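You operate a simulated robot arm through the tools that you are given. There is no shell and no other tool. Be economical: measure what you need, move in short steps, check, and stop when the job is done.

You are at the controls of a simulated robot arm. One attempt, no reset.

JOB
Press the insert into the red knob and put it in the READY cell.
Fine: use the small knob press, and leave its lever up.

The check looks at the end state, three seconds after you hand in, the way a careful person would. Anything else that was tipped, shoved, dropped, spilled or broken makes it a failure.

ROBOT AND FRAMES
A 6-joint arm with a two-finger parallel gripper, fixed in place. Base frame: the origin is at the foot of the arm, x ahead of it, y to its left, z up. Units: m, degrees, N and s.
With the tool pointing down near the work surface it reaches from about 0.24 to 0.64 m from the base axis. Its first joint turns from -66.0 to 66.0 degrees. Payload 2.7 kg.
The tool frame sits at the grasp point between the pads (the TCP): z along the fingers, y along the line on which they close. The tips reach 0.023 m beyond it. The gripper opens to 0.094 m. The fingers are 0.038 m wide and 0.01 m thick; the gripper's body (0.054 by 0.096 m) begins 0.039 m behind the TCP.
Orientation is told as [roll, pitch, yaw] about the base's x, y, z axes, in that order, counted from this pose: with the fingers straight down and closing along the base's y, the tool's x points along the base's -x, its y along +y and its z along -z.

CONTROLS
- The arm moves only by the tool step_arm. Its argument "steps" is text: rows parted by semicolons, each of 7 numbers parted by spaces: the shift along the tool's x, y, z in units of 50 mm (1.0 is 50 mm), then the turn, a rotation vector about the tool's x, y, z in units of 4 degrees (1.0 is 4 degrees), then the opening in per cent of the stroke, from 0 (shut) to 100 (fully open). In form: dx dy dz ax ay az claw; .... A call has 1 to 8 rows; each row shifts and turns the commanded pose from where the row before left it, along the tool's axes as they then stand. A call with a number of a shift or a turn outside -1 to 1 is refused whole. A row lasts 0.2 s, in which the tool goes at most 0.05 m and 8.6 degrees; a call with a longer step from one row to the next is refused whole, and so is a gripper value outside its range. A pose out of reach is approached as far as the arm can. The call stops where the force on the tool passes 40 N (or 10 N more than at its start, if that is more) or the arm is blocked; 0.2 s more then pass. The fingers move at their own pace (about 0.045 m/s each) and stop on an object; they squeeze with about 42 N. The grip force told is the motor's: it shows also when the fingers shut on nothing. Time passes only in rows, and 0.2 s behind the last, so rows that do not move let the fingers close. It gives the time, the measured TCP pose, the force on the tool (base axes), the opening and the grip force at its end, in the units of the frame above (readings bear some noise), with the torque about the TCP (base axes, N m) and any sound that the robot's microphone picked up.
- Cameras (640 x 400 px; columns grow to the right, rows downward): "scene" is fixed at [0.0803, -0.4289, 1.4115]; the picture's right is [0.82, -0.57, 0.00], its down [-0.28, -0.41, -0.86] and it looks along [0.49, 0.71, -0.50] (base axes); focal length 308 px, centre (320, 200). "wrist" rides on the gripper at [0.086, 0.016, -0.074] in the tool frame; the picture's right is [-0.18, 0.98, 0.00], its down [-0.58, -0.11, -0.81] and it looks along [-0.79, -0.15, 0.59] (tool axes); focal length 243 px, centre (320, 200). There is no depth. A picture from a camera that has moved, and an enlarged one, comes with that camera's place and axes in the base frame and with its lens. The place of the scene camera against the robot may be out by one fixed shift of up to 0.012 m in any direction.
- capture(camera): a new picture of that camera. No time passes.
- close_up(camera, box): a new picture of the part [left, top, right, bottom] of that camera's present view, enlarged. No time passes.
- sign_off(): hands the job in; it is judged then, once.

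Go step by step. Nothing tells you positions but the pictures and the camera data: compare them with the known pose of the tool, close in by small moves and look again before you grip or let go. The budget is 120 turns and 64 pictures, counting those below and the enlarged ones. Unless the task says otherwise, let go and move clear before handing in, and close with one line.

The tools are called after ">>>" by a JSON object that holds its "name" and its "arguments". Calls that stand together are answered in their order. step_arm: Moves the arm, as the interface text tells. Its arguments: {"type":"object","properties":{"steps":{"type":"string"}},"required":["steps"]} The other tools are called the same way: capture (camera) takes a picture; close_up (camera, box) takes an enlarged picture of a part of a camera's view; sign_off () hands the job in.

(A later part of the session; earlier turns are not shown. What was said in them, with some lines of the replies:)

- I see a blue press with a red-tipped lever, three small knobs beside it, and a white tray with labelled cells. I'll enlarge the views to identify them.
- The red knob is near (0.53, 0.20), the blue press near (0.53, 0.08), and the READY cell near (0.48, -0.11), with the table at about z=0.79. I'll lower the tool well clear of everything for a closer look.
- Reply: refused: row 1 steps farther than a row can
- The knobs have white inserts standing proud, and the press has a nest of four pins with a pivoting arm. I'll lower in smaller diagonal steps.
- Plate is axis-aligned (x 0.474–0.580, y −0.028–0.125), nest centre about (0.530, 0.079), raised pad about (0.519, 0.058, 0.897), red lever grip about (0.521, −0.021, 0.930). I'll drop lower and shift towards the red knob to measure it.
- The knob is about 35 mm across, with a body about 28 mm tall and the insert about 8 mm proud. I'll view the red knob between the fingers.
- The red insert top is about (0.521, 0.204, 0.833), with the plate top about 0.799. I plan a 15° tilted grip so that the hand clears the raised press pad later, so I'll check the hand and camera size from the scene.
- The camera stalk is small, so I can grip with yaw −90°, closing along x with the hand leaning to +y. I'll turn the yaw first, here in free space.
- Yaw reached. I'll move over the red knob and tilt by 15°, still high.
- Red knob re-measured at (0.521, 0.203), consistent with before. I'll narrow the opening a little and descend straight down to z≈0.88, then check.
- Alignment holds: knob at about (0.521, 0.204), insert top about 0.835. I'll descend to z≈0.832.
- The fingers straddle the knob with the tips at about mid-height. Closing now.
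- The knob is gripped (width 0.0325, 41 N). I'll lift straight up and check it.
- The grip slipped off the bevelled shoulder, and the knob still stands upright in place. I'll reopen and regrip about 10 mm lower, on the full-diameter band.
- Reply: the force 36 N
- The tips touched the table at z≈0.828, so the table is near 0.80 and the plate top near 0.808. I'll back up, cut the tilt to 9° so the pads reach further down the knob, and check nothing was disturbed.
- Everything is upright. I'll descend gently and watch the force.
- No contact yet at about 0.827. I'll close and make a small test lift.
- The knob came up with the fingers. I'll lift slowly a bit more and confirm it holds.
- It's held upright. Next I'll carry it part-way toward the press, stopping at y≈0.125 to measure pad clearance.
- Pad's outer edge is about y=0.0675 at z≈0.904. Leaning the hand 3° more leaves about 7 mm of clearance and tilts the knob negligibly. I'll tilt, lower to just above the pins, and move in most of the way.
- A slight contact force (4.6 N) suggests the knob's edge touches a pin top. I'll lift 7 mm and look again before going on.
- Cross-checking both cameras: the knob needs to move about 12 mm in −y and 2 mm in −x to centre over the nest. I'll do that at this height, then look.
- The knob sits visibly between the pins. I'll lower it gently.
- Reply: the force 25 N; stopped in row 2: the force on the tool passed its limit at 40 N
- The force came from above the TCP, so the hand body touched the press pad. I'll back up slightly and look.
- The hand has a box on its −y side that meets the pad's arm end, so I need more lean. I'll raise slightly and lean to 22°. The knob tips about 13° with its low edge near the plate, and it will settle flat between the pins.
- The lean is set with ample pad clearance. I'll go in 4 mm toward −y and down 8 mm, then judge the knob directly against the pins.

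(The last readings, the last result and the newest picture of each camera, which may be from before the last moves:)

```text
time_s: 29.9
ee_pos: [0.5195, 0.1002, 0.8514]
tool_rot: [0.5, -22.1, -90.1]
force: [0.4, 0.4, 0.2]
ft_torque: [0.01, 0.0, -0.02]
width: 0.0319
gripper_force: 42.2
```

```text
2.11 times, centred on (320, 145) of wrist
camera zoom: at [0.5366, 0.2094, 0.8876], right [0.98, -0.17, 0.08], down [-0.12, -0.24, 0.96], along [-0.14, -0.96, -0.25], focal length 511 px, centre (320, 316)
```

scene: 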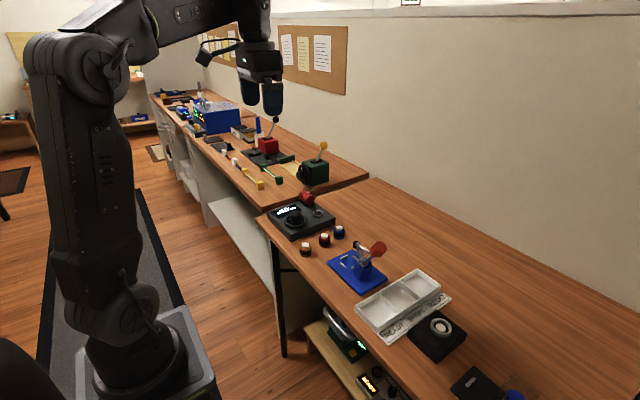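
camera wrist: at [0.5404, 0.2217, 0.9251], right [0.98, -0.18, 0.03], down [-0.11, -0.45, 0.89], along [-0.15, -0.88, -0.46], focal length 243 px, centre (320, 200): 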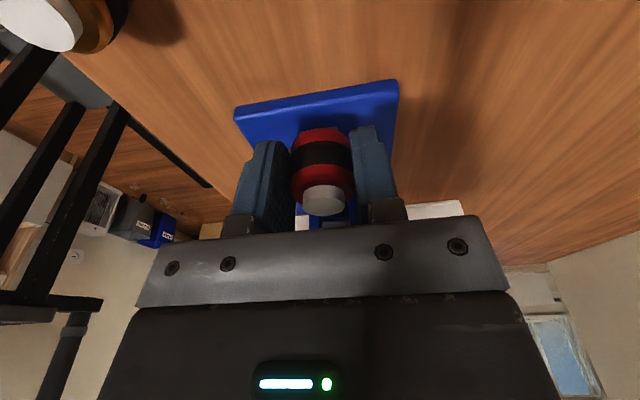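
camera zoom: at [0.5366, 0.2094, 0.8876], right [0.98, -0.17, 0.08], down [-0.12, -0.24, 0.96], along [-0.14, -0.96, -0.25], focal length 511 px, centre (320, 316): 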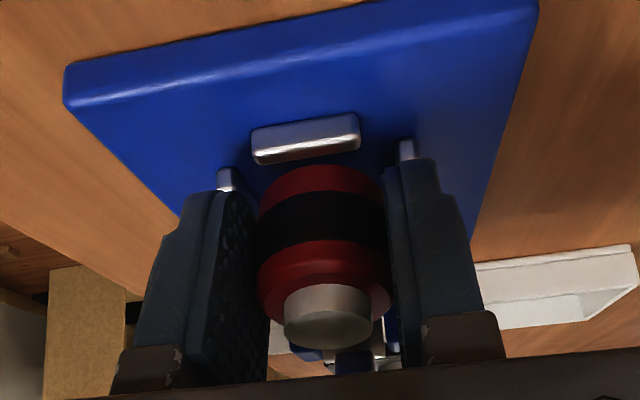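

The x position looks centred between the side pins. I'll move a further 4 mm in −y and check the force.

>>> {"name": "step_arm", "arguments": {"steps": "-0.037 0.01 0.015 0 0 0 0; -0.037 0 0.015 0 0 0 0; 0.03 0 0.074 0 0 0 0; 0 0 0 0 0 0 0"}}

>>> {"name": "close_up", "arguments": {"camera": "wrist", "box": [220, 50, 420, 240]}}

```text
time_s: 30.9
ee_pos: [0.5212, 0.0979, 0.8458]
tool_rot: [0.5, -22.1, -90.0]
force: [-0.3, 0.3, -1.1]
ft_torque: [0.0, 0.0, 0.03]
width: 0.0323
gripper_force: 42.6
```

```text
2.11 times, centred on (320, 145) of wrist
camera zoom: at [0.5375, 0.206, 0.8835], right [0.98, -0.17, 0.08], down [-0.12, -0.24, 0.96], along [-0.14, -0.96, -0.25], focal length 511 px, centre (320, 316)
```

zoom: 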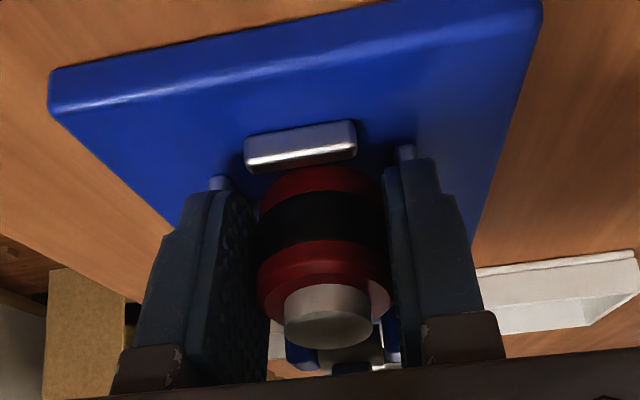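

There's no contact, and the knob's edge is just inside the +y pin. I'll keep descending gently.

>>> {"name": "step_arm", "arguments": {"steps": "0.015 0 0.037 0 0 0 0; 0 0 0 0 0 0 0"}}

>>> {"name": "step_arm", "arguments": {"steps": "0.012 0 0.03 0 0 0 0; 0 0 0 0 0 0 0"}}

>>> {"name": "close_up", "arguments": {"camera": "wrist", "box": [220, 50, 420, 240]}}

>>> {"name": "close_up", "arguments": {"camera": "scene", "box": [335, 225, 385, 275]}}

```text
time_s: 31.5
ee_pos: [0.5213, 0.0975, 0.8442]
tool_rot: [0.6, -22.1, -90.0]
force: [-0.4, -0.5, -0.2]
ft_torque: [0.02, 0.02, -0.04]
width: 0.0321
gripper_force: 42.1
```

```text
time_s: 32.1
ee_pos: [0.5195, 0.0982, 0.8415]
tool_rot: [0.6, -22.0, -90.0]
force: [-2.6, 0.4, 7.3]
ft_torque: [-0.01, 0.26, -0.05]
width: 0.0321
gripper_force: 42.1
```

```text
2.11 times, centred on (320, 145) of wrist
camera zoom: at [0.5375, 0.2055, 0.881], right [0.98, -0.17, 0.08], down [-0.12, -0.24, 0.96], along [-0.14, -0.96, -0.25], focal length 511 px, centre (320, 316)
```

zoom: 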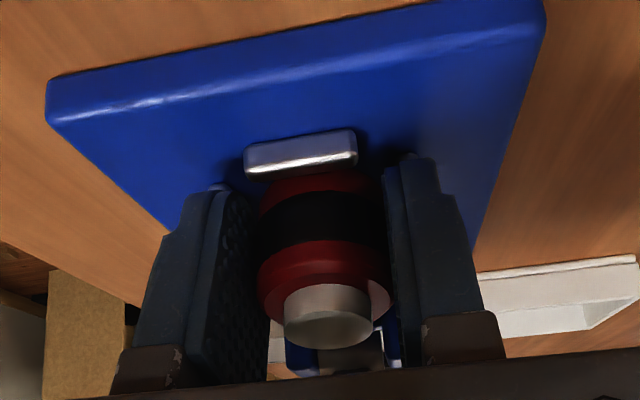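

```text
8.00 times, centred on (360, 250) of scene
camera zoom: at [0.0802, -0.4289, 1.4115], right [0.82, -0.57, 0.0], down [-0.28, -0.41, -0.86], along [0.49, 0.71, -0.5], focal length 2468 px, centre (0, -200)
```

zoom: 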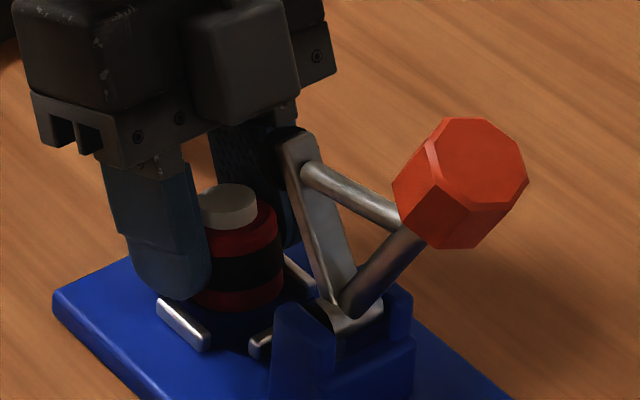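

The +y pin now hides the knob's bottom edge, so it is inside the nest, and one fingertip just touches a pin. I'll rise 1 mm and release.

>>> {"name": "step_arm", "arguments": {"steps": "-0.008 0 -0.018 0 0 0 0; 0 0 0 0 0 0 38; 0 0 0 0 0 0 50; 0 0 0 0 0 0 50; 0 0 0 0 0 0 50"}}

>>> {"name": "close_up", "arguments": {"camera": "wrist", "box": [220, 50, 420, 240]}}

>>> {"name": "close_up", "arguments": {"camera": "scene", "box": [335, 225, 385, 275]}}

```text
time_s: 33.3
ee_pos: [0.5205, 0.0971, 0.8439]
tool_rot: [0.5, -22.0, -90.1]
force: [-0.4, -0.1, 0.9]
ft_torque: [0.01, 0.0, 0.0]
width: 0.047
gripper_force: 0.0
```

```text
2.11 times, centred on (320, 145) of wrist
camera zoom: at [0.5377, 0.2053, 0.8814], right [0.98, -0.17, 0.08], down [-0.12, -0.24, 0.96], along [-0.14, -0.96, -0.25], focal length 511 px, centre (320, 316)
```

zoom: 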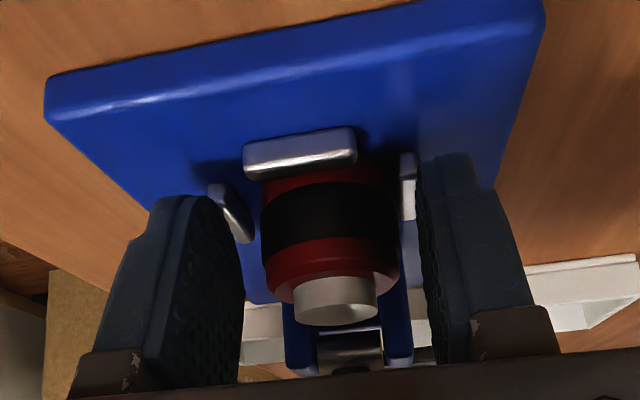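

```text
8.00 times, centred on (360, 250) of scene
camera zoom: at [0.0803, -0.4289, 1.4115], right [0.82, -0.57, 0.0], down [-0.28, -0.41, -0.86], along [0.49, 0.71, -0.5], focal length 2468 px, centre (0, -200)
```

zoom: 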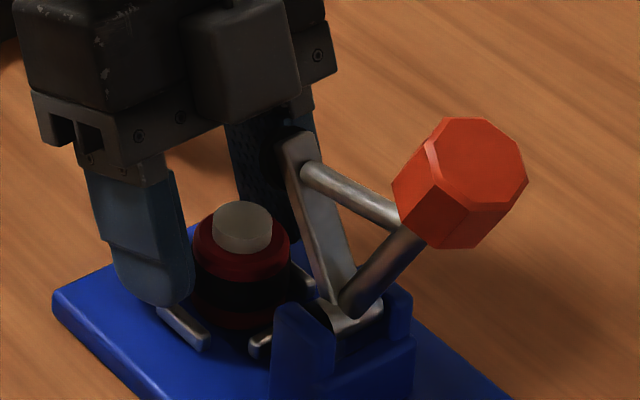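

The knob dropped into the nest and stands upright. I'll retreat along the tool axis, away from the press.

>>> {"name": "step_arm", "arguments": {"steps": "0 0 -0.3 0 0 0 50; 0 0 -0.6 0 0 0 50; 0 0 -0.8 0 0 0 50; 0 0 -0.8 0 0 0 50; 0 0 -0.5 0 0 0 50; 0 0 0 0 0 0 50"}}

>>> {"name": "close_up", "arguments": {"camera": "scene", "box": [335, 225, 385, 275]}}

>>> {"name": "capture", "arguments": {"camera": "wrist"}}

```text
time_s: 34.7
ee_pos: [0.52, 0.1533, 0.9843]
tool_rot: [0.5, -22.0, -90.0]
force: [-0.4, -0.6, 0.6]
ft_torque: [0.01, -0.01, -0.01]
width: 0.047
gripper_force: 0.1
```

```text
8.00 times, centred on (360, 250) of scene
camera zoom: at [0.0803, -0.4289, 1.4115], right [0.82, -0.57, 0.0], down [-0.28, -0.41, -0.86], along [0.49, 0.71, -0.5], focal length 2468 px, centre (0, -200)
```

zoom: 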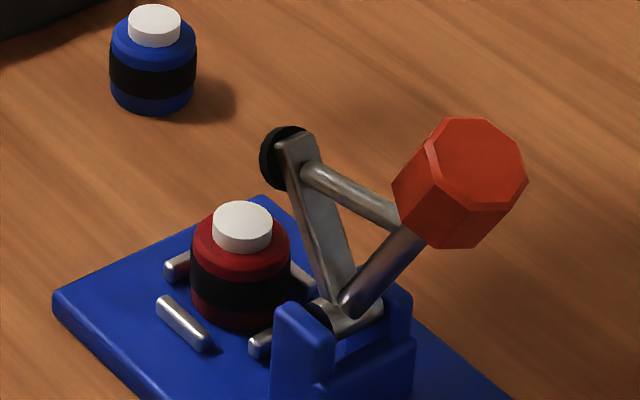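

```text
14 pictures are left
camera wrist: at [0.536, 0.2615, 1.0212], right [0.98, -0.17, 0.08], down [-0.12, -0.24, 0.96], along [-0.14, -0.96, -0.25], focal length 243 px, centre (320, 200)
```

wrist: 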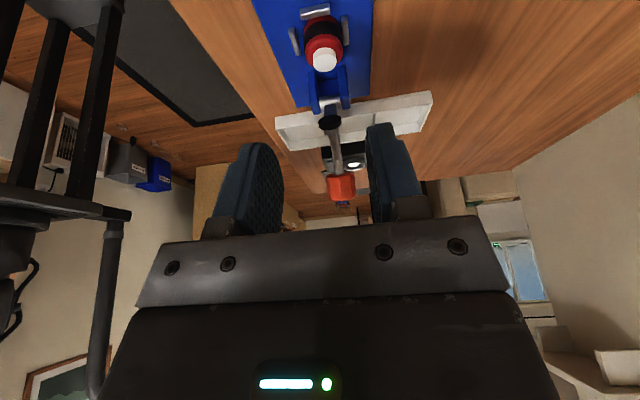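

The knob is seated upright inside the four pins. Next I'll untilt, close the fingers, and pass over the lever to the −y side of the red grip (about (0.520, −0.019, 0.93)).

>>> {"name": "step_arm", "arguments": {"steps": "0 0 -0.9 0 0 0 20; 0 0 0 0 0.92 0 0; 0 0 0 0 0.92 0 0; 0 0 0 0 0.92 0 0; 0 0 0 0 0.92 0 0; 0 0 0 0 0.92 0 0; 0 0 0 0 0.9 0 0; 0 0 0 0 0 0 0"}}

>>> {"name": "step_arm", "arguments": {"steps": "-0.9 0 0 0 0 0 0; -0.9 0 0 0 0 0 0; -0.9 0 0 0 0 0 0; -0.9 0 0 0 0 0 0; -0.9 0 0 0 0 0 0; 0 0 0 0 0 0 0"}}

```text
time_s: 36.5
ee_pos: [0.5193, 0.169, 1.0253]
tool_rot: [0.5, 0.0, -89.8]
force: [-1.0, 0.1, -0.6]
ft_torque: [-0.03, -0.01, 0.01]
width: 0.0
gripper_force: 41.6
```

```text
time_s: 37.9
ee_pos: [0.5222, -0.0554, 1.0252]
tool_rot: [0.5, -0.1, -89.8]
force: [0.8, 0.3, -0.3]
ft_torque: [0.02, -0.04, -0.02]
width: 0.0
gripper_force: 41.9
```

I'm clear above the lever. I'll step a bit further −y and lower to the grip height.

>>> {"name": "step_arm", "arguments": {"steps": "-0.54 0 0 0 0 0 0; 0 0 0.8 0 0 0 0; 0 0 0.8 0 0 0 0; 0 0 0 0 0 0 0"}}

>>> {"name": "close_up", "arguments": {"camera": "scene", "box": [325, 205, 425, 285]}}

```text
time_s: 38.9
ee_pos: [0.5219, -0.0837, 0.9441]
tool_rot: [0.5, -0.1, -89.8]
force: [0.1, 0.5, 0.2]
ft_torque: [-0.03, 0.0, -0.01]
width: 0.0
gripper_force: 42.0
```

```text
5.00 times, centred on (375, 245) of scene
camera zoom: at [0.0803, -0.4289, 1.4115], right [0.82, -0.57, 0.0], down [-0.28, -0.41, -0.86], along [0.49, 0.71, -0.5], focal length 1542 px, centre (45, -25)
```

zoom: 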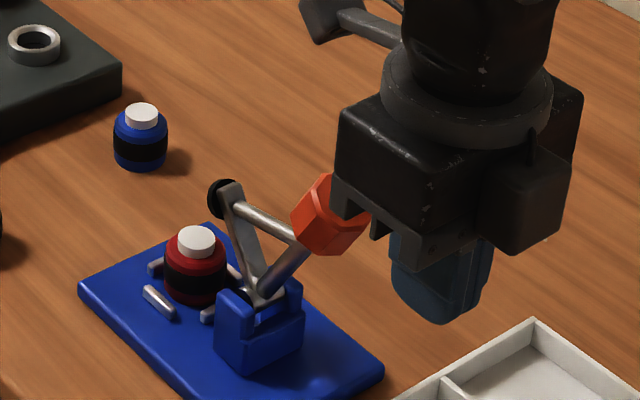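

The fingers are beside the grip at the right height. Pushing in +y.

>>> {"name": "step_arm", "arguments": {"steps": "0.3 0 0 0 0 0 0; 0.2 0 0 0 0 0 0; 0.2 0 0 0 0 0 0; 0.2 0 0 0 0 0 0"}}

>>> {"name": "step_arm", "arguments": {"steps": "0.2 0 0 0 0 0 0; 0.2 0 0 0 0 0 0; 0.2 0 0 0 0 0 0"}}

>>> {"name": "close_up", "arguments": {"camera": "scene", "box": [325, 205, 425, 285]}}

```text
time_s: 39.9
ee_pos: [0.5231, -0.043, 0.9509]
tool_rot: [1.0, -0.4, -89.8]
force: [-2.0, -2.7, 5.4]
ft_torque: [0.16, 0.02, 0.01]
width: 0.0
gripper_force: 41.9
stopped in row 4: the force on the tool passed its limit at 45 N (the readings are from after the stop); the commanded pose is now the measured one
```

```text
time_s: 40.5
ee_pos: [0.5243, -0.0298, 0.956]
tool_rot: [1.5, -0.5, -89.8]
force: [-1.1, -0.9, 6.3]
ft_torque: [0.14, 0.06, 0.04]
width: 0.0001
gripper_force: 42.3
stopped in row 2: the force on the tool passed its limit at 46 N (the readings are from after the stop); the commanded pose is now the measured one
```

```text
5.00 times, centred on (375, 245) of scene
camera zoom: at [0.0802, -0.4289, 1.4115], right [0.82, -0.57, 0.0], down [-0.28, -0.41, -0.86], along [0.49, 0.71, -0.5], focal length 1542 px, centre (45, -25)
```

zoom: 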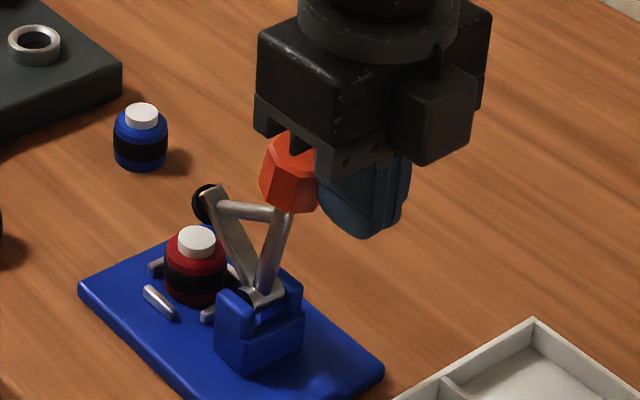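

The lever is swinging; friction on the grip lifts the finger a bit along its arc. I'll continue in small steps.

>>> {"name": "step_arm", "arguments": {"steps": "0.15 0 -0.04 0 0 0 0; 0.15 0 -0.02 0 0 0 0; 0.15 0 0 0 0 0 0"}}

>>> {"name": "step_arm", "arguments": {"steps": "0.15 0 0 0 0 0 0; 0.15 0 0 0 0 0 0; 0.15 0 0.03 0 0 0 0"}}

```text
time_s: 41.3
ee_pos: [0.5239, -0.0073, 0.9601]
tool_rot: [1.7, -0.6, -89.9]
force: [-7.2, -5.5, 27.2]
ft_torque: [0.41, 0.2, 0.16]
width: 0.0001
gripper_force: 42.1
```

```text
time_s: 41.7
ee_pos: [0.5256, -0.0029, 0.9621]
tool_rot: [1.8, -0.8, -90.0]
force: [-0.1, 0.6, 3.9]
ft_torque: [0.11, 0.01, -0.03]
width: 0.0001
gripper_force: 42.1
stopped in row 2: the force on the tool passed its limit at 42 N (the readings are from after the stop); the commanded pose is now the measured one
```

The force is mostly upward at the fingertip, so I'll look before pushing further.

>>> {"name": "close_up", "arguments": {"camera": "scene", "box": [330, 205, 400, 265]}}

```text
6.67 times, centred on (365, 235) of scene
camera zoom: at [0.0803, -0.4289, 1.4115], right [0.82, -0.57, 0.0], down [-0.28, -0.41, -0.86], along [0.49, 0.71, -0.5], focal length 2057 px, centre (20, -33)
```

zoom: 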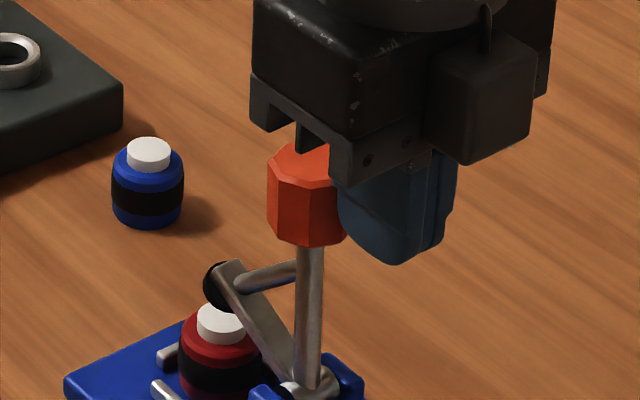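

The lever is just past vertical and the pad is approaching the insert. I'll back off, return to the lower height, and push again to see how it behaves.

>>> {"name": "step_arm", "arguments": {"steps": "-0.4 0 0 0 0 0 0; 0 0 0.36 0 0 0 0; 0 0 0 0 0 0 0"}}

>>> {"name": "close_up", "arguments": {"camera": "scene", "box": [330, 205, 400, 265]}}

```text
time_s: 42.5
ee_pos: [0.5267, -0.0231, 0.9451]
tool_rot: [1.6, -0.7, -89.9]
force: [0.0, -0.3, -0.9]
ft_torque: [0.01, -0.01, -0.03]
width: 0.0002
gripper_force: 41.8
```

```text
6.67 times, centred on (365, 235) of scene
camera zoom: at [0.0803, -0.4289, 1.4115], right [0.82, -0.57, 0.0], down [-0.28, -0.41, -0.86], along [0.49, 0.71, -0.5], focal length 2057 px, centre (20, -33)
```

zoom: 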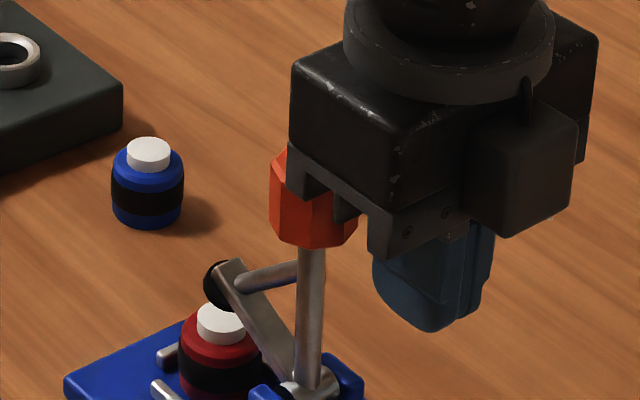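

The lever stays where it is left. I'll push again from this lower height with fine steps.

>>> {"name": "step_arm", "arguments": {"steps": "0.2 0 0 0 0 0 0; 0.2 0 0 0 0 0 0; 0.1 0 0 0 0 0 0"}}

>>> {"name": "step_arm", "arguments": {"steps": "0.1 0 0.01 0 0 0 0; 0.1 0 0.02 0 0 0 0; 0.1 0 0.02 0 0 0 0"}}

```text
time_s: 43.3
ee_pos: [0.5271, 0.0028, 0.9439]
tool_rot: [1.7, -0.6, -89.9]
force: [-1.1, -1.5, 0.9]
ft_torque: [0.01, 0.03, 0.02]
width: 0.0001
gripper_force: 42.0
```

```text
time_s: 44.1
ee_pos: [0.5262, 0.017, 0.9412]
tool_rot: [1.6, -0.6, -89.9]
force: [0.6, -0.7, 0.5]
ft_torque: [0.05, -0.01, 0.01]
width: 0.0
gripper_force: 42.4
```

The lever now moves with little force. Continuing the stroke.

>>> {"name": "step_arm", "arguments": {"steps": "0.1 0 0.03 0 0 0 0; 0.1 0 0.03 0 0 0 0; 0.1 0 0.04 0 0 0 0"}}

>>> {"name": "close_up", "arguments": {"camera": "scene", "box": [330, 215, 400, 275]}}

```text
time_s: 44.9
ee_pos: [0.5258, 0.0324, 0.9348]
tool_rot: [1.5, -0.6, -90.0]
force: [-0.3, -1.1, -0.4]
ft_torque: [-0.01, 0.04, 0.01]
width: 0.0001
gripper_force: 42.0
```

```text
6.67 times, centred on (365, 245) of scene
camera zoom: at [0.0803, -0.4289, 1.4115], right [0.82, -0.57, 0.0], down [-0.28, -0.41, -0.86], along [0.49, 0.71, -0.5], focal length 2057 px, centre (20, -100)
```

zoom: 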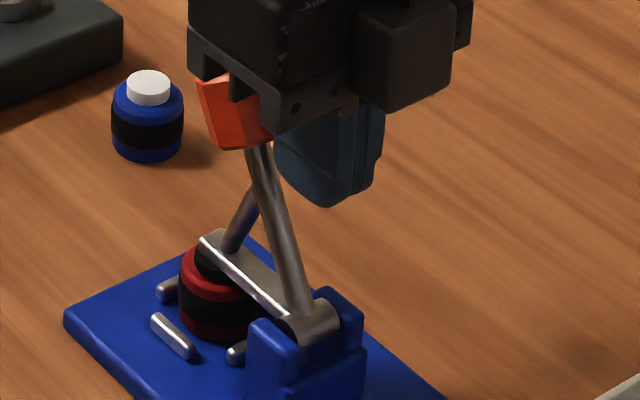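

The pad is now on the insert. I'll continue pressing until resistance stops it.

>>> {"name": "step_arm", "arguments": {"steps": "0.1 0 0.03 0 0 0 0; 0.1 0 0.03 0 0 0 0; 0 0 0 0 0 0 0"}}

>>> {"name": "step_arm", "arguments": {"steps": "0.1 0 0.03 0 0 0 0; 0.1 0 0.03 0 0 0 0; 0 0 0 0 0 0 0"}}

```text
time_s: 45.5
ee_pos: [0.5275, 0.0343, 0.9339]
tool_rot: [1.7, -1.3, -90.2]
force: [-2.4, -8.1, 1.7]
ft_torque: [-0.02, 0.06, 0.07]
width: 0.0
gripper_force: 41.8
stopped in row 3: the force on the tool passed its limit at 43 N (the readings are from after the stop); the commanded pose is now the measured one
```

```text
time_s: 46.0
ee_pos: [0.5269, 0.0337, 0.9329]
tool_rot: [1.7, -1.7, -90.4]
force: [-3.5, -8.0, 3.5]
ft_torque: [0.04, 0.08, 0.09]
width: 0.0
gripper_force: 42.4
stopped in row 2: the force on the tool passed its limit at 46 N (the readings are from after the stop); the commanded pose is now the measured one
```

It's blocked above 43 N. I'll check whether the insert is already home.

>>> {"name": "close_up", "arguments": {"camera": "scene", "box": [335, 240, 385, 280]}}

```text
10.00 times, centred on (360, 260) of scene
camera zoom: at [0.0802, -0.4291, 1.4115], right [0.82, -0.57, 0.0], down [-0.28, -0.41, -0.86], along [0.49, 0.71, -0.5], focal length 3085 px, centre (-80, -400)
```

zoom: 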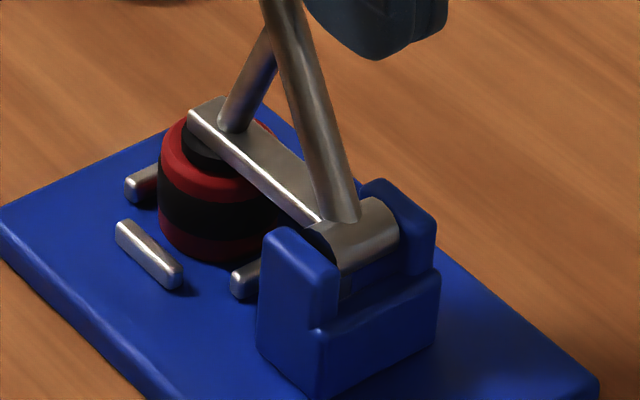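

The pad rests on the knob body with no white visible, so the insert looks pressed home. I'll withdraw and go around to the +y side of the lever to raise it.

>>> {"name": "step_arm", "arguments": {"steps": "-0.4 0 0 0 0 0 0; -0.3 0 0 0 0.4 0 0; 0 -0.08 -0.9 0 0 0 0; 0 0 -0.9 0 0 0 0; 0 0 -0.3 0 0 0 0; 0 0 0 0 0 0 0"}}

>>> {"name": "step_arm", "arguments": {"steps": "0.95 0 0 0 0 0 0; 0.95 0 0 0 0 0 0; 0.95 0 0 0 0 0 0; 0 0 0 0 0 0 0"}}

```text
time_s: 47.4
ee_pos: [0.5195, 0.0018, 1.0389]
tool_rot: [1.7, 0.0, -90.3]
force: [0.5, -0.1, 0.0]
ft_torque: [-0.02, -0.02, 0.04]
width: 0.0001
gripper_force: 42.0
```

```text
time_s: 48.4
ee_pos: [0.5211, 0.1439, 1.0393]
tool_rot: [1.7, -0.1, -90.3]
force: [-0.7, -0.8, 1.5]
ft_torque: [-0.02, -0.03, 0.01]
width: 0.0
gripper_force: 42.3
```

Now I'll lower on the +y side of the grip and push it back up in −y.

>>> {"name": "step_arm", "arguments": {"steps": "0 0 0.9 0 0 0 0; 0 0 0.9 0 0 0 0; -0.3 0 0 0 0 0 0; -0.2 0 0 0 0 0 0; 0 0 0 0 0 0 0"}}

>>> {"name": "close_up", "arguments": {"camera": "scene", "box": [330, 205, 400, 275]}}

```text
time_s: 49.6
ee_pos: [0.5231, 0.1169, 0.9478]
tool_rot: [1.7, 0.0, -90.3]
force: [-0.1, 0.2, -0.5]
ft_torque: [0.01, 0.03, 0.01]
width: 0.0
gripper_force: 42.1
```

```text
5.71 times, centred on (365, 240) of scene
camera zoom: at [0.0803, -0.4289, 1.4115], right [0.82, -0.57, 0.0], down [-0.28, -0.41, -0.86], along [0.49, 0.71, -0.5], focal length 1763 px, centre (63, -29)
```

zoom: 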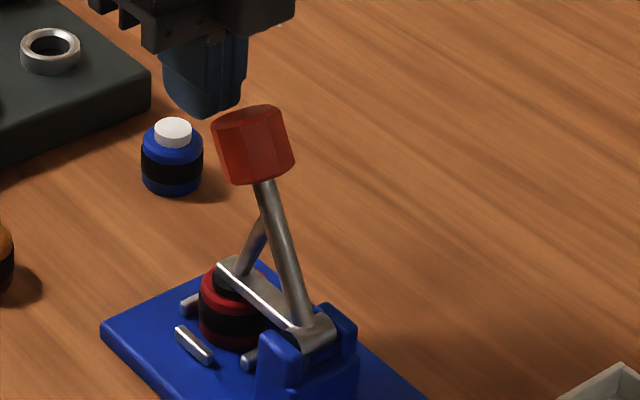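

The fingers are right beside the grip. Pushing back in −y.

>>> {"name": "step_arm", "arguments": {"steps": "-0.2 0 -0.03 0 0 0 0; -0.2 0 -0.03 0 0 0 0; -0.2 0 -0.03 0 0 0 0; -0.2 0 -0.03 0 0 0 0"}}

>>> {"name": "step_arm", "arguments": {"steps": "-0.2 0 0 0 0 0 0; -0.2 0 0 0 0 0 0; -0.2 0 0 0 0 0 0"}}

```text
time_s: 50.6
ee_pos: [0.5232, 0.0779, 0.9579]
tool_rot: [1.9, 0.1, -90.2]
force: [-4.9, 8.1, 19.9]
ft_torque: [-0.34, 0.13, -0.13]
width: 0.0
gripper_force: 41.9
```

```text
time_s: 51.1
ee_pos: [0.5238, 0.0671, 0.9596]
tool_rot: [2.1, 0.1, -90.2]
force: [-1.6, 0.6, 4.3]
ft_torque: [-0.13, 0.05, -0.03]
width: 0.0
gripper_force: 41.6
stopped in row 2: the force on the tool passed its limit at 44 N (the readings are from after the stop); the commanded pose is now the measured one
```

The grip's arc carries the finger up. It is now near vertical, so I'll follow the arc down on the far side.

>>> {"name": "step_arm", "arguments": {"steps": "-0.1 0 -0.03 0 0 0 0; -0.1 0 -0.01 0 0 0 0; -0.1 0 0 0 0 0 0; -0.1 0 0.01 0 0 0 0"}}

>>> {"name": "step_arm", "arguments": {"steps": "-0.1 0 0.02 0 0 0 0; -0.1 0 0.03 0 0 0 0; -0.1 0 0.04 0 0 0 0; 0 0 0 0 0 0 0"}}

```text
time_s: 52.1
ee_pos: [0.5227, 0.0485, 0.9604]
tool_rot: [2.0, 0.0, -90.3]
force: [0.6, 1.5, 0.2]
ft_torque: [0.01, 0.01, -0.03]
width: 0.0002
gripper_force: 42.3
```

```text
time_s: 53.1
ee_pos: [0.5242, 0.0324, 0.9561]
tool_rot: [2.0, 0.1, -90.3]
force: [-0.1, -0.6, 0.6]
ft_torque: [0.03, -0.02, 0.01]
width: 0.0
gripper_force: 41.8
```

It's moving freely. I'll continue to the upper stop.

>>> {"name": "step_arm", "arguments": {"steps": "-0.1 0 0.04 0 0 0 0; -0.1 0 0.04 0 0 0 0; -0.08 0 0.04 0 0 0 0; 0 0 0 0 0 0 0"}}

>>> {"name": "close_up", "arguments": {"camera": "scene", "box": [335, 215, 405, 275]}}

```text
time_s: 54.1
ee_pos: [0.5235, 0.0203, 0.9505]
tool_rot: [2.0, 0.1, -90.2]
force: [0.3, 2.0, 1.7]
ft_torque: [0.02, -0.01, -0.01]
width: 0.0
gripper_force: 42.2
```

```text
6.67 times, centred on (370, 245) of scene
camera zoom: at [0.0803, -0.4289, 1.4115], right [0.82, -0.57, 0.0], down [-0.28, -0.41, -0.86], along [0.49, 0.71, -0.5], focal length 2057 px, centre (-13, -100)
```

zoom: 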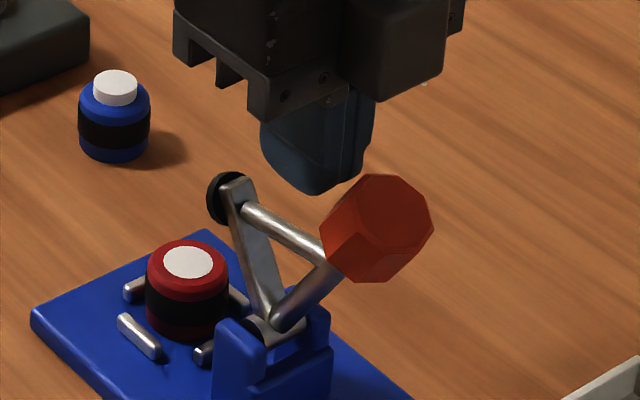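

The insert is flush and the lever is back at its original up position. Now I'll move clear upward, square up the small roll drift, open, and lean 20° for regripping.

>>> {"name": "step_arm", "arguments": {"steps": "0.2 0 0 0 0 0 0; 0 0 -0.9 0 0 0 0; 0 0 -0.9 0.5 0 0 0; 0.75 -0.03 0 0 0 0 50; 0.75 0 0 0 0 0 50; 0.75 0 0 0 0 0 50; 0 0 0 0 0 0 50"}}

>>> {"name": "step_arm", "arguments": {"steps": "0 0 0 0 -1 0 50; 0 0 0 0 -1 0 50; 0 0 0 0 -1 0 50; 0 0 0 0 -1 0 50; 0 0 0 0 -1 0 50; 0 0 0 0 0 0 50"}}

```text
time_s: 55.7
ee_pos: [0.5198, 0.1437, 1.0406]
tool_rot: [0.0, 0.0, -90.2]
force: [0.2, 0.9, -0.2]
ft_torque: [-0.03, -0.05, 0.02]
width: 0.0471
gripper_force: 0.1
```

```text
time_s: 57.1
ee_pos: [0.5207, 0.1429, 1.0395]
tool_rot: [0.3, -20.0, -90.1]
force: [0.4, -0.2, 0.3]
ft_torque: [-0.01, -0.01, 0.0]
width: 0.0471
gripper_force: 0.0
```

Shift onto the approach line and come down along the tool axis, stopping 25 mm short.

>>> {"name": "step_arm", "arguments": {"steps": "0.526 0 -0.19 0 0 0 50; 0 0 0.9 0 0 0 50; 0 0 0.9 0 0 0 50; 0 0 0.9 0 0 0 50; 0 0 0.9 0 0 0 50; 0 0 0 0 0 0 50"}}

>>> {"name": "close_up", "arguments": {"camera": "wrist", "box": [220, 50, 420, 240]}}

```text
time_s: 58.5
ee_pos: [0.5221, 0.1076, 0.8708]
tool_rot: [0.1, -19.9, -90.3]
force: [-0.7, 0.2, 0.2]
ft_torque: [-0.01, 0.02, 0.04]
width: 0.0471
gripper_force: 0.1
```

```text
2.11 times, centred on (320, 145) of wrist
camera zoom: at [0.539, 0.2148, 0.9114], right [0.98, -0.18, 0.06], down [-0.11, -0.27, 0.96], along [-0.15, -0.95, -0.29], focal length 511 px, centre (320, 316)
```

zoom: 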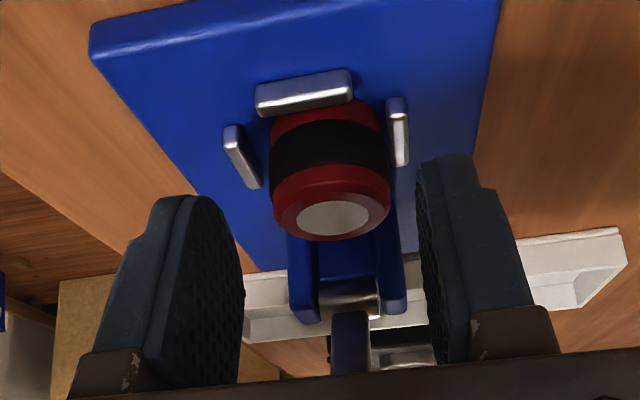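

The knob is upright with the insert flush, sitting between the open fingers. I'll continue down to just above the pins.

>>> {"name": "step_arm", "arguments": {"steps": "0.038 0.02 0.2 0 0 0 50; 0 0 0.2 0 0 0 50; 0 0 0.1 0 0 0 50; 0 0 0 0 0 0 50"}}

>>> {"name": "step_arm", "arguments": {"steps": "0 0 0.05 0 0 0 50; 0 0 0.04 0 0 0 50; 0 0 0 0 0 0 50"}}

```text
time_s: 59.5
ee_pos: [0.5209, 0.1007, 0.8466]
tool_rot: [0.0, -19.9, -90.3]
force: [0.9, 0.8, 0.4]
ft_torque: [0.02, 0.0, 0.0]
width: 0.0468
gripper_force: 0.1
```

```text
time_s: 60.3
ee_pos: [0.5207, 0.099, 0.8417]
tool_rot: [0.0, -20.0, -90.2]
force: [-0.5, -0.8, 0.3]
ft_torque: [-0.01, 0.02, -0.01]
width: 0.047
gripper_force: 0.1
```

There's no contact yet, so I'll go lower for a deeper grip, checking the force.

>>> {"name": "step_arm", "arguments": {"steps": "0.014 0 0.038 0 0 0 50; 0 0 0 0 0 0 50"}}

>>> {"name": "step_arm", "arguments": {"steps": "0.007 0 0.02 0 0 0 50; 0 0 0 0 0 0 50"}}

```text
time_s: 60.9
ee_pos: [0.5228, 0.0996, 0.8429]
tool_rot: [0.3, -20.1, -90.3]
force: [-1.3, -2.2, 17.4]
ft_torque: [-0.16, 0.49, 0.13]
width: 0.0474
gripper_force: 0.6
```

```text
time_s: 61.5
ee_pos: [0.5222, 0.0999, 0.8428]
tool_rot: [0.4, -20.0, -90.2]
force: [-2.6, -6.1, 36.6]
ft_torque: [-0.38, 1.07, 0.27]
width: 0.0479
gripper_force: 0.9
```

Left fingertip meets the pin top. I'll rise 3.5 mm, close, and make a slow test lift.

>>> {"name": "step_arm", "arguments": {"steps": "-0.024 0 -0.062 0 0 0 50; 0 0 0 0 0 0 0; 0 0 0 0 0 0 0; 0 0 0 0 0 0 0; 0 0 0 0 0 0 0"}}

>>> {"name": "step_arm", "arguments": {"steps": "-0.007 0 -0.019 0 0 0 0; -0.007 0 -0.019 0 0 0 0; -0.007 0 -0.019 0 0 0 0; -0.007 0 -0.019 0 0 0 0; -0.007 0 -0.019 0 0 0 0; 0 0 0 0 0 0 0"}}

```text
time_s: 62.7
ee_pos: [0.5197, 0.0984, 0.843]
tool_rot: [0.0, -20.0, -90.2]
force: [-0.5, 6.7, 3.2]
ft_torque: [0.15, -0.07, 0.18]
width: 0.0319
gripper_force: 42.4
```

```text
time_s: 64.1
ee_pos: [0.5214, 0.1, 0.846]
tool_rot: [0.0, -19.8, -90.1]
force: [-0.3, -0.5, -0.3]
ft_torque: [0.01, -0.02, 0.03]
width: 0.0321
gripper_force: 41.8
```

It's holding at 0.032. Continuing slowly.

>>> {"name": "step_arm", "arguments": {"steps": "-0.014 0 -0.038 0 0 0 0; -0.014 0 -0.038 0 0 0 0; -0.014 0 -0.038 0 0 0 0; -0.014 0 -0.038 0 0 0 0; 0 0 0 0 0 0 0"}}

>>> {"name": "close_up", "arguments": {"camera": "wrist", "box": [220, 50, 420, 240]}}

```text
time_s: 65.3
ee_pos: [0.52, 0.099, 0.8562]
tool_rot: [0.1, -19.8, -90.2]
force: [0.0, 0.1, -0.5]
ft_torque: [0.0, -0.03, -0.02]
width: 0.032
gripper_force: 42.6
```

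```text
2.11 times, centred on (320, 145) of wrist
camera zoom: at [0.5381, 0.2064, 0.8972], right [0.98, -0.18, 0.06], down [-0.11, -0.27, 0.96], along [-0.15, -0.95, -0.29], focal length 511 px, centre (320, 316)
```

zoom: 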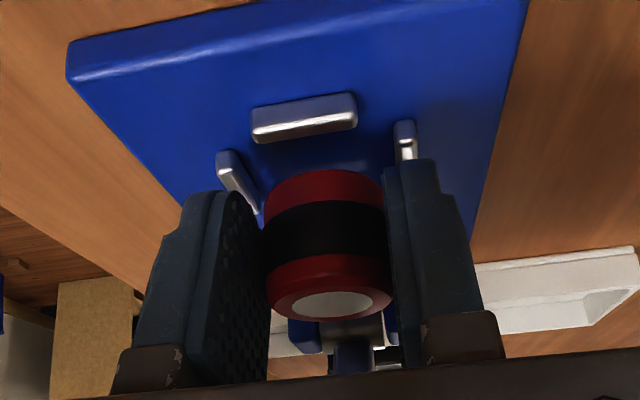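

The knob is firmly held and clear of the pins. I'll rise along the tool axis, then turn +90° about vertical so the lean points toward −x, keeping clear of the lever over the READY cell (about (0.464, −0.085)).

>>> {"name": "step_arm", "arguments": {"steps": "0 0 -0.2 0 0 0 0; 0 0 -0.4 0 0 0 0; 0 0 -0.5 0 0 0 0; 0 0 -0.6 0 0 0 0; 0 0 -0.6 0 0 0 0; 0 0 -0.6 0 0 0 0; 0 0 -0.6 0 0 0 0; 0 0 0 0 0 0 0"}}

>>> {"name": "step_arm", "arguments": {"steps": "0 0 0 -0.342 0 -0.94 0; 0 0 0 -0.342 0 -0.94 0; 0 0 0 -0.342 0 -0.94 0; 0 0 0 -0.342 0 -0.94 0; 0 0 0 -0.342 0 -0.94 0; 0 0 0 -0.342 0 -0.94 0; 0 0 0 -0.342 0 -0.94 0; 0 0 0 -0.342 0 -0.94 0"}}

>>> {"name": "step_arm", "arguments": {"steps": "0 0 0 -0.342 0 -0.94 0; 0 0 0 -0.342 0 -0.94 0; 0 0 0 -0.342 0 -0.94 0; 0 0 0 -0.342 0 -0.94 0; 0 0 0 -0.342 0 -0.94 0; 0 0 0 -0.342 0 -0.94 0; 0 0 0 -0.342 0 -0.94 0; 0 0 0 -0.342 0 -0.94 0"}}

>>> {"name": "step_arm", "arguments": {"steps": "0 0 0 -0.342 0 -0.94 0; 0 0 0 -0.342 0 -0.94 0; 0 0 0 -0.342 0 -0.94 0; 0 0 0 -0.342 0 -0.94 0; 0 0 0 -0.342 0 -0.94 0; 0 0 0 -0.342 0 -0.94 0; 0 0 0 -0.17 0 -0.47 0; 0 0 0 0 0 0 0"}}

```text
time_s: 67.1
ee_pos: [0.5204, 0.1585, 1.018]
tool_rot: [-0.1, -19.8, -90.2]
force: [0.0, -0.1, -1.7]
ft_torque: [0.0, 0.0, 0.02]
width: 0.032
gripper_force: 42.1
```

```text
time_s: 68.9
ee_pos: [0.5217, 0.1588, 1.0204]
tool_rot: [0.1, -20.0, -58.2]
force: [0.2, 0.7, -1.3]
ft_torque: [-0.02, -0.02, 0.04]
width: 0.0321
gripper_force: 41.9
```

```text
time_s: 70.7
ee_pos: [0.5211, 0.16, 1.0203]
tool_rot: [0.1, -20.0, -26.2]
force: [-0.5, 0.6, -0.2]
ft_torque: [0.01, 0.02, 0.0]
width: 0.0318
gripper_force: 41.8
```

```text
time_s: 72.5
ee_pos: [0.52, 0.159, 1.019]
tool_rot: [0.1, -20.1, -0.3]
force: [0.0, -0.3, -1.0]
ft_torque: [-0.05, 0.0, 0.0]
width: 0.0318
gripper_force: 41.9
```

Still held, lean now toward −x. I'll carry it over the READY cell.

>>> {"name": "step_arm", "arguments": {"steps": "0.18 -0.703 -0.111 0 0 0 0; 0.18 -0.703 -0.111 0 0 0 0; 0.18 -0.703 -0.111 0 0 0 0; 0.18 -0.703 -0.111 0 0 0 0; 0.18 -0.703 -0.111 0 0 0 0; 0.18 -0.703 -0.111 0 0 0 0; 0.18 -0.703 -0.111 0 0 0 0; 0 0 0 0 0 0 0"}}

>>> {"name": "capture", "arguments": {"camera": "wrist"}}

```text
time_s: 74.3
ee_pos: [0.4485, -0.0853, 1.0354]
tool_rot: [0.0, -20.1, -0.2]
force: [0.9, 0.3, -1.3]
ft_torque: [-0.02, 0.03, 0.03]
width: 0.032
gripper_force: 42.0
```

```text
3 pictures are left
camera wrist: at [0.3427, -0.0696, 1.0755], right [0.18, 0.98, 0.06], down [0.27, -0.11, 0.96], along [0.95, -0.15, -0.28], focal length 243 px, centre (320, 200)
```

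wrist: 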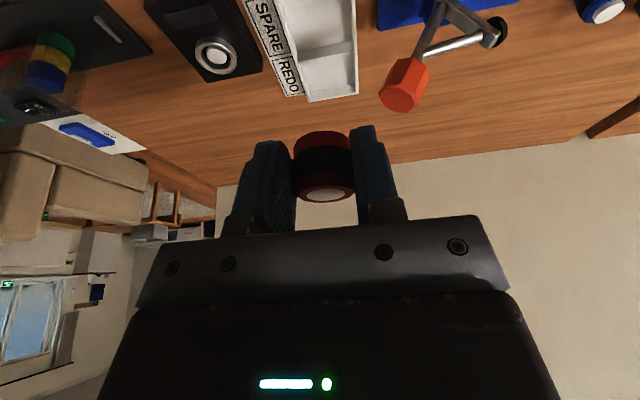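

The tray is square to the base, and the READY cell centre is about (0.463, −0.086). The knob is over it, so I'll descend to just above the rim.

>>> {"name": "step_arm", "arguments": {"steps": "0.34 0 0.83 0 0 0 0; 0.3 0 0.83 0 0 0 0; 0.3 0 0.83 0 0 0 0; 0.3 0 0.83 0 0 0 0; 0 0 0 0 0 0 0"}}

>>> {"name": "close_up", "arguments": {"camera": "scene", "box": [340, 250, 460, 350]}}

```text
time_s: 75.5
ee_pos: [0.4474, -0.0867, 0.8567]
tool_rot: [0.1, -20.1, -0.1]
force: [0.4, 0.3, -0.8]
ft_torque: [0.0, 0.02, 0.0]
width: 0.032
gripper_force: 41.6
```

```text
4.00 times, centred on (400, 300) of scene
camera zoom: at [0.0803, -0.4289, 1.4115], right [0.82, -0.57, 0.0], down [-0.28, -0.41, -0.86], along [0.49, 0.71, -0.5], focal length 1234 px, centre (0, -200)
```

zoom: 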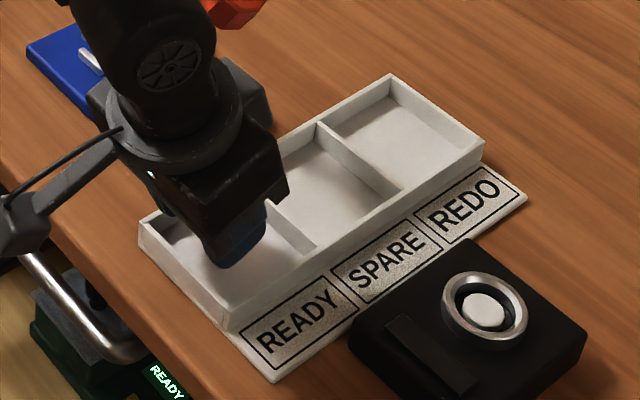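

The fingers and knob are inside the READY cell outline. I'll nudge 4 mm in −y for centring, then lower gently to contact.

>>> {"name": "step_arm", "arguments": {"steps": "0 -0.08 0 0 0 0 0; 0.048 0 0.132 0 0 0 0; 0.048 0 0.132 0 0 0 0; 0.014 0 0.038 0 0 0 0; 0 0 0 0 0 0 0"}}

>>> {"name": "step_arm", "arguments": {"steps": "0.014 0 0.038 0 0 0 0; 0 0 0 0 0 0 0"}}

```text
time_s: 76.7
ee_pos: [0.4475, -0.0903, 0.8417]
tool_rot: [0.0, -20.0, -0.2]
force: [0.2, -0.1, -1.0]
ft_torque: [-0.01, 0.03, 0.0]
width: 0.0318
gripper_force: 42.1
```

```text
time_s: 77.3
ee_pos: [0.4472, -0.0901, 0.8394]
tool_rot: [0.0, -20.1, -0.2]
force: [3.6, 0.7, 1.8]
ft_torque: [-0.05, -0.02, 0.06]
width: 0.0319
gripper_force: 41.5
```

A slight +x force suggests the low finger corner is brushing the near wall. I'll shift 4 mm in +x and continue down.

>>> {"name": "step_arm", "arguments": {"steps": "-0.075 0 0.027 0 0 0 0; 0 0 0 0 0 0 0"}}

>>> {"name": "step_arm", "arguments": {"steps": "0.014 0 0.038 0 0 0 0; 0 0 0 0 0 0 0"}}

```text
time_s: 77.9
ee_pos: [0.4497, -0.0918, 0.8379]
tool_rot: [0.0, -20.1, -0.2]
force: [0.4, -0.2, -0.4]
ft_torque: [0.0, 0.02, 0.0]
width: 0.0317
gripper_force: 42.1
```

```text
time_s: 78.5
ee_pos: [0.4498, -0.0908, 0.8368]
tool_rot: [0.1, -20.1, -0.3]
force: [-0.2, -0.6, -0.5]
ft_torque: [0.03, 0.01, 0.01]
width: 0.0321
gripper_force: 41.9
```

Clear again. Continuing down in small steps.

>>> {"name": "step_arm", "arguments": {"steps": "0.014 0 0.038 0 0 0 0; 0 0 0 0 0 0 0"}}

>>> {"name": "step_arm", "arguments": {"steps": "0.01 0 0.028 0 0 0 0; 0 0 0 0 0 0 0"}}

```text
time_s: 79.1
ee_pos: [0.4498, -0.0905, 0.8351]
tool_rot: [0.0, -20.0, -0.1]
force: [-0.8, 0.3, 0.4]
ft_torque: [-0.01, 0.03, 0.01]
width: 0.0318
gripper_force: 42.0
```

```text
time_s: 79.7
ee_pos: [0.4498, -0.0913, 0.8355]
tool_rot: [0.0, -20.2, -0.2]
force: [-6.9, -1.2, 18.0]
ft_torque: [-0.22, 0.01, -0.09]
width: 0.0318
gripper_force: 41.9
```

The knob bottom is on the cell floor. I'll ease the load and open a little.

>>> {"name": "step_arm", "arguments": {"steps": "-0.007 0 -0.019 0 0 0 0; 0 0 0 0 0 0 38; 0 0 0 0 0 0 42; 0 0 0 0 0 0 42; 0 0 0 0 0 0 42"}}

>>> {"name": "close_up", "arguments": {"camera": "wrist", "box": [220, 50, 420, 240]}}

```text
time_s: 80.9
ee_pos: [0.4496, -0.0907, 0.8344]
tool_rot: [0.1, -20.1, -0.2]
force: [0.0, 0.3, 0.7]
ft_torque: [-0.01, -0.02, 0.01]
width: 0.0396
gripper_force: 0.0
```

```text
2.11 times, centred on (320, 145) of wrist
camera zoom: at [0.3441, -0.0734, 0.8752], right [0.18, 0.98, 0.06], down [0.27, -0.11, 0.96], along [0.95, -0.15, -0.28], focal length 511 px, centre (320, 316)
```

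zoom: 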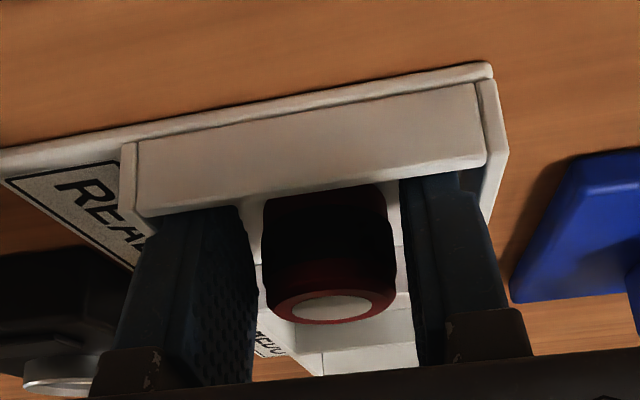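

The knob stands released in the READY cell. Retreating straight up.

>>> {"name": "step_arm", "arguments": {"steps": "-0.068 0 -0.188 0 0 0 42; -0.137 0 -0.376 0 0 0 42; -0.205 0 -0.564 0 0 0 42; -0.274 0 -0.752 0 0 0 42; -0.3 0 -0.83 0 0 0 42; -0.3 0 -0.83 0 0 0 60; 0.6 0 0 0 0 0 60; 0 0 0 0 0 0 60"}}

>>> {"name": "step_arm", "arguments": {"steps": "0.6 0 -0.2 0 0 0 60; 0.6 0.3 -0.2 0 0 0 60; 0 0.6 0 0 0 0 60; 0 0 0 0 0 0 60"}}

>>> {"name": "close_up", "arguments": {"camera": "scene", "box": [320, 215, 470, 345]}}

```text
time_s: 82.7
ee_pos: [0.4224, -0.09, 1.0115]
tool_rot: [0.1, -20.1, -0.2]
force: [0.4, -0.1, -0.1]
ft_torque: [-0.03, 0.0, -0.03]
width: 0.0563
gripper_force: 0.0
```

```text
time_s: 83.7
ee_pos: [0.3583, -0.0445, 1.0125]
tool_rot: [0.2, -20.1, -0.2]
force: [0.0, -1.0, -0.4]
ft_torque: [0.02, 0.0, 0.02]
width: 0.0563
gripper_force: 0.2
```

```text
3.08 times, centred on (395, 280) of scene
camera zoom: at [0.0803, -0.4289, 1.4115], right [0.82, -0.57, 0.0], down [-0.28, -0.41, -0.86], along [0.49, 0.71, -0.5], focal length 949 px, centre (89, -46)
```

zoom: 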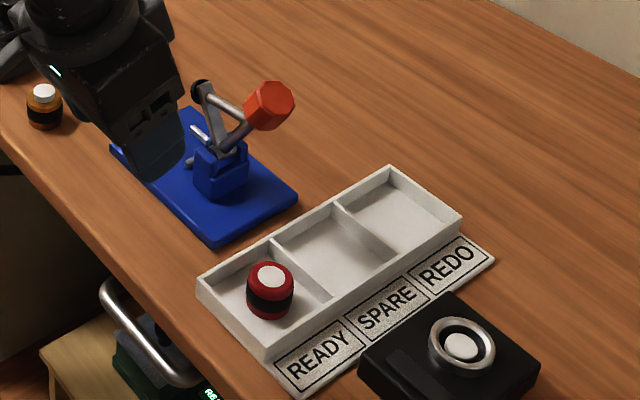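

The red knob stands upright in the READY cell with its insert flush. The press lever is up, the other items in view are where they were, and the arm is clear, so I'm handing in.

>>> {"name": "sign_off", "arguments": {}}

```text
The job is handed in.
```

The insert is pressed flush into the red knob, the knob stands upright in the READY cell, and the small press's lever is back up.
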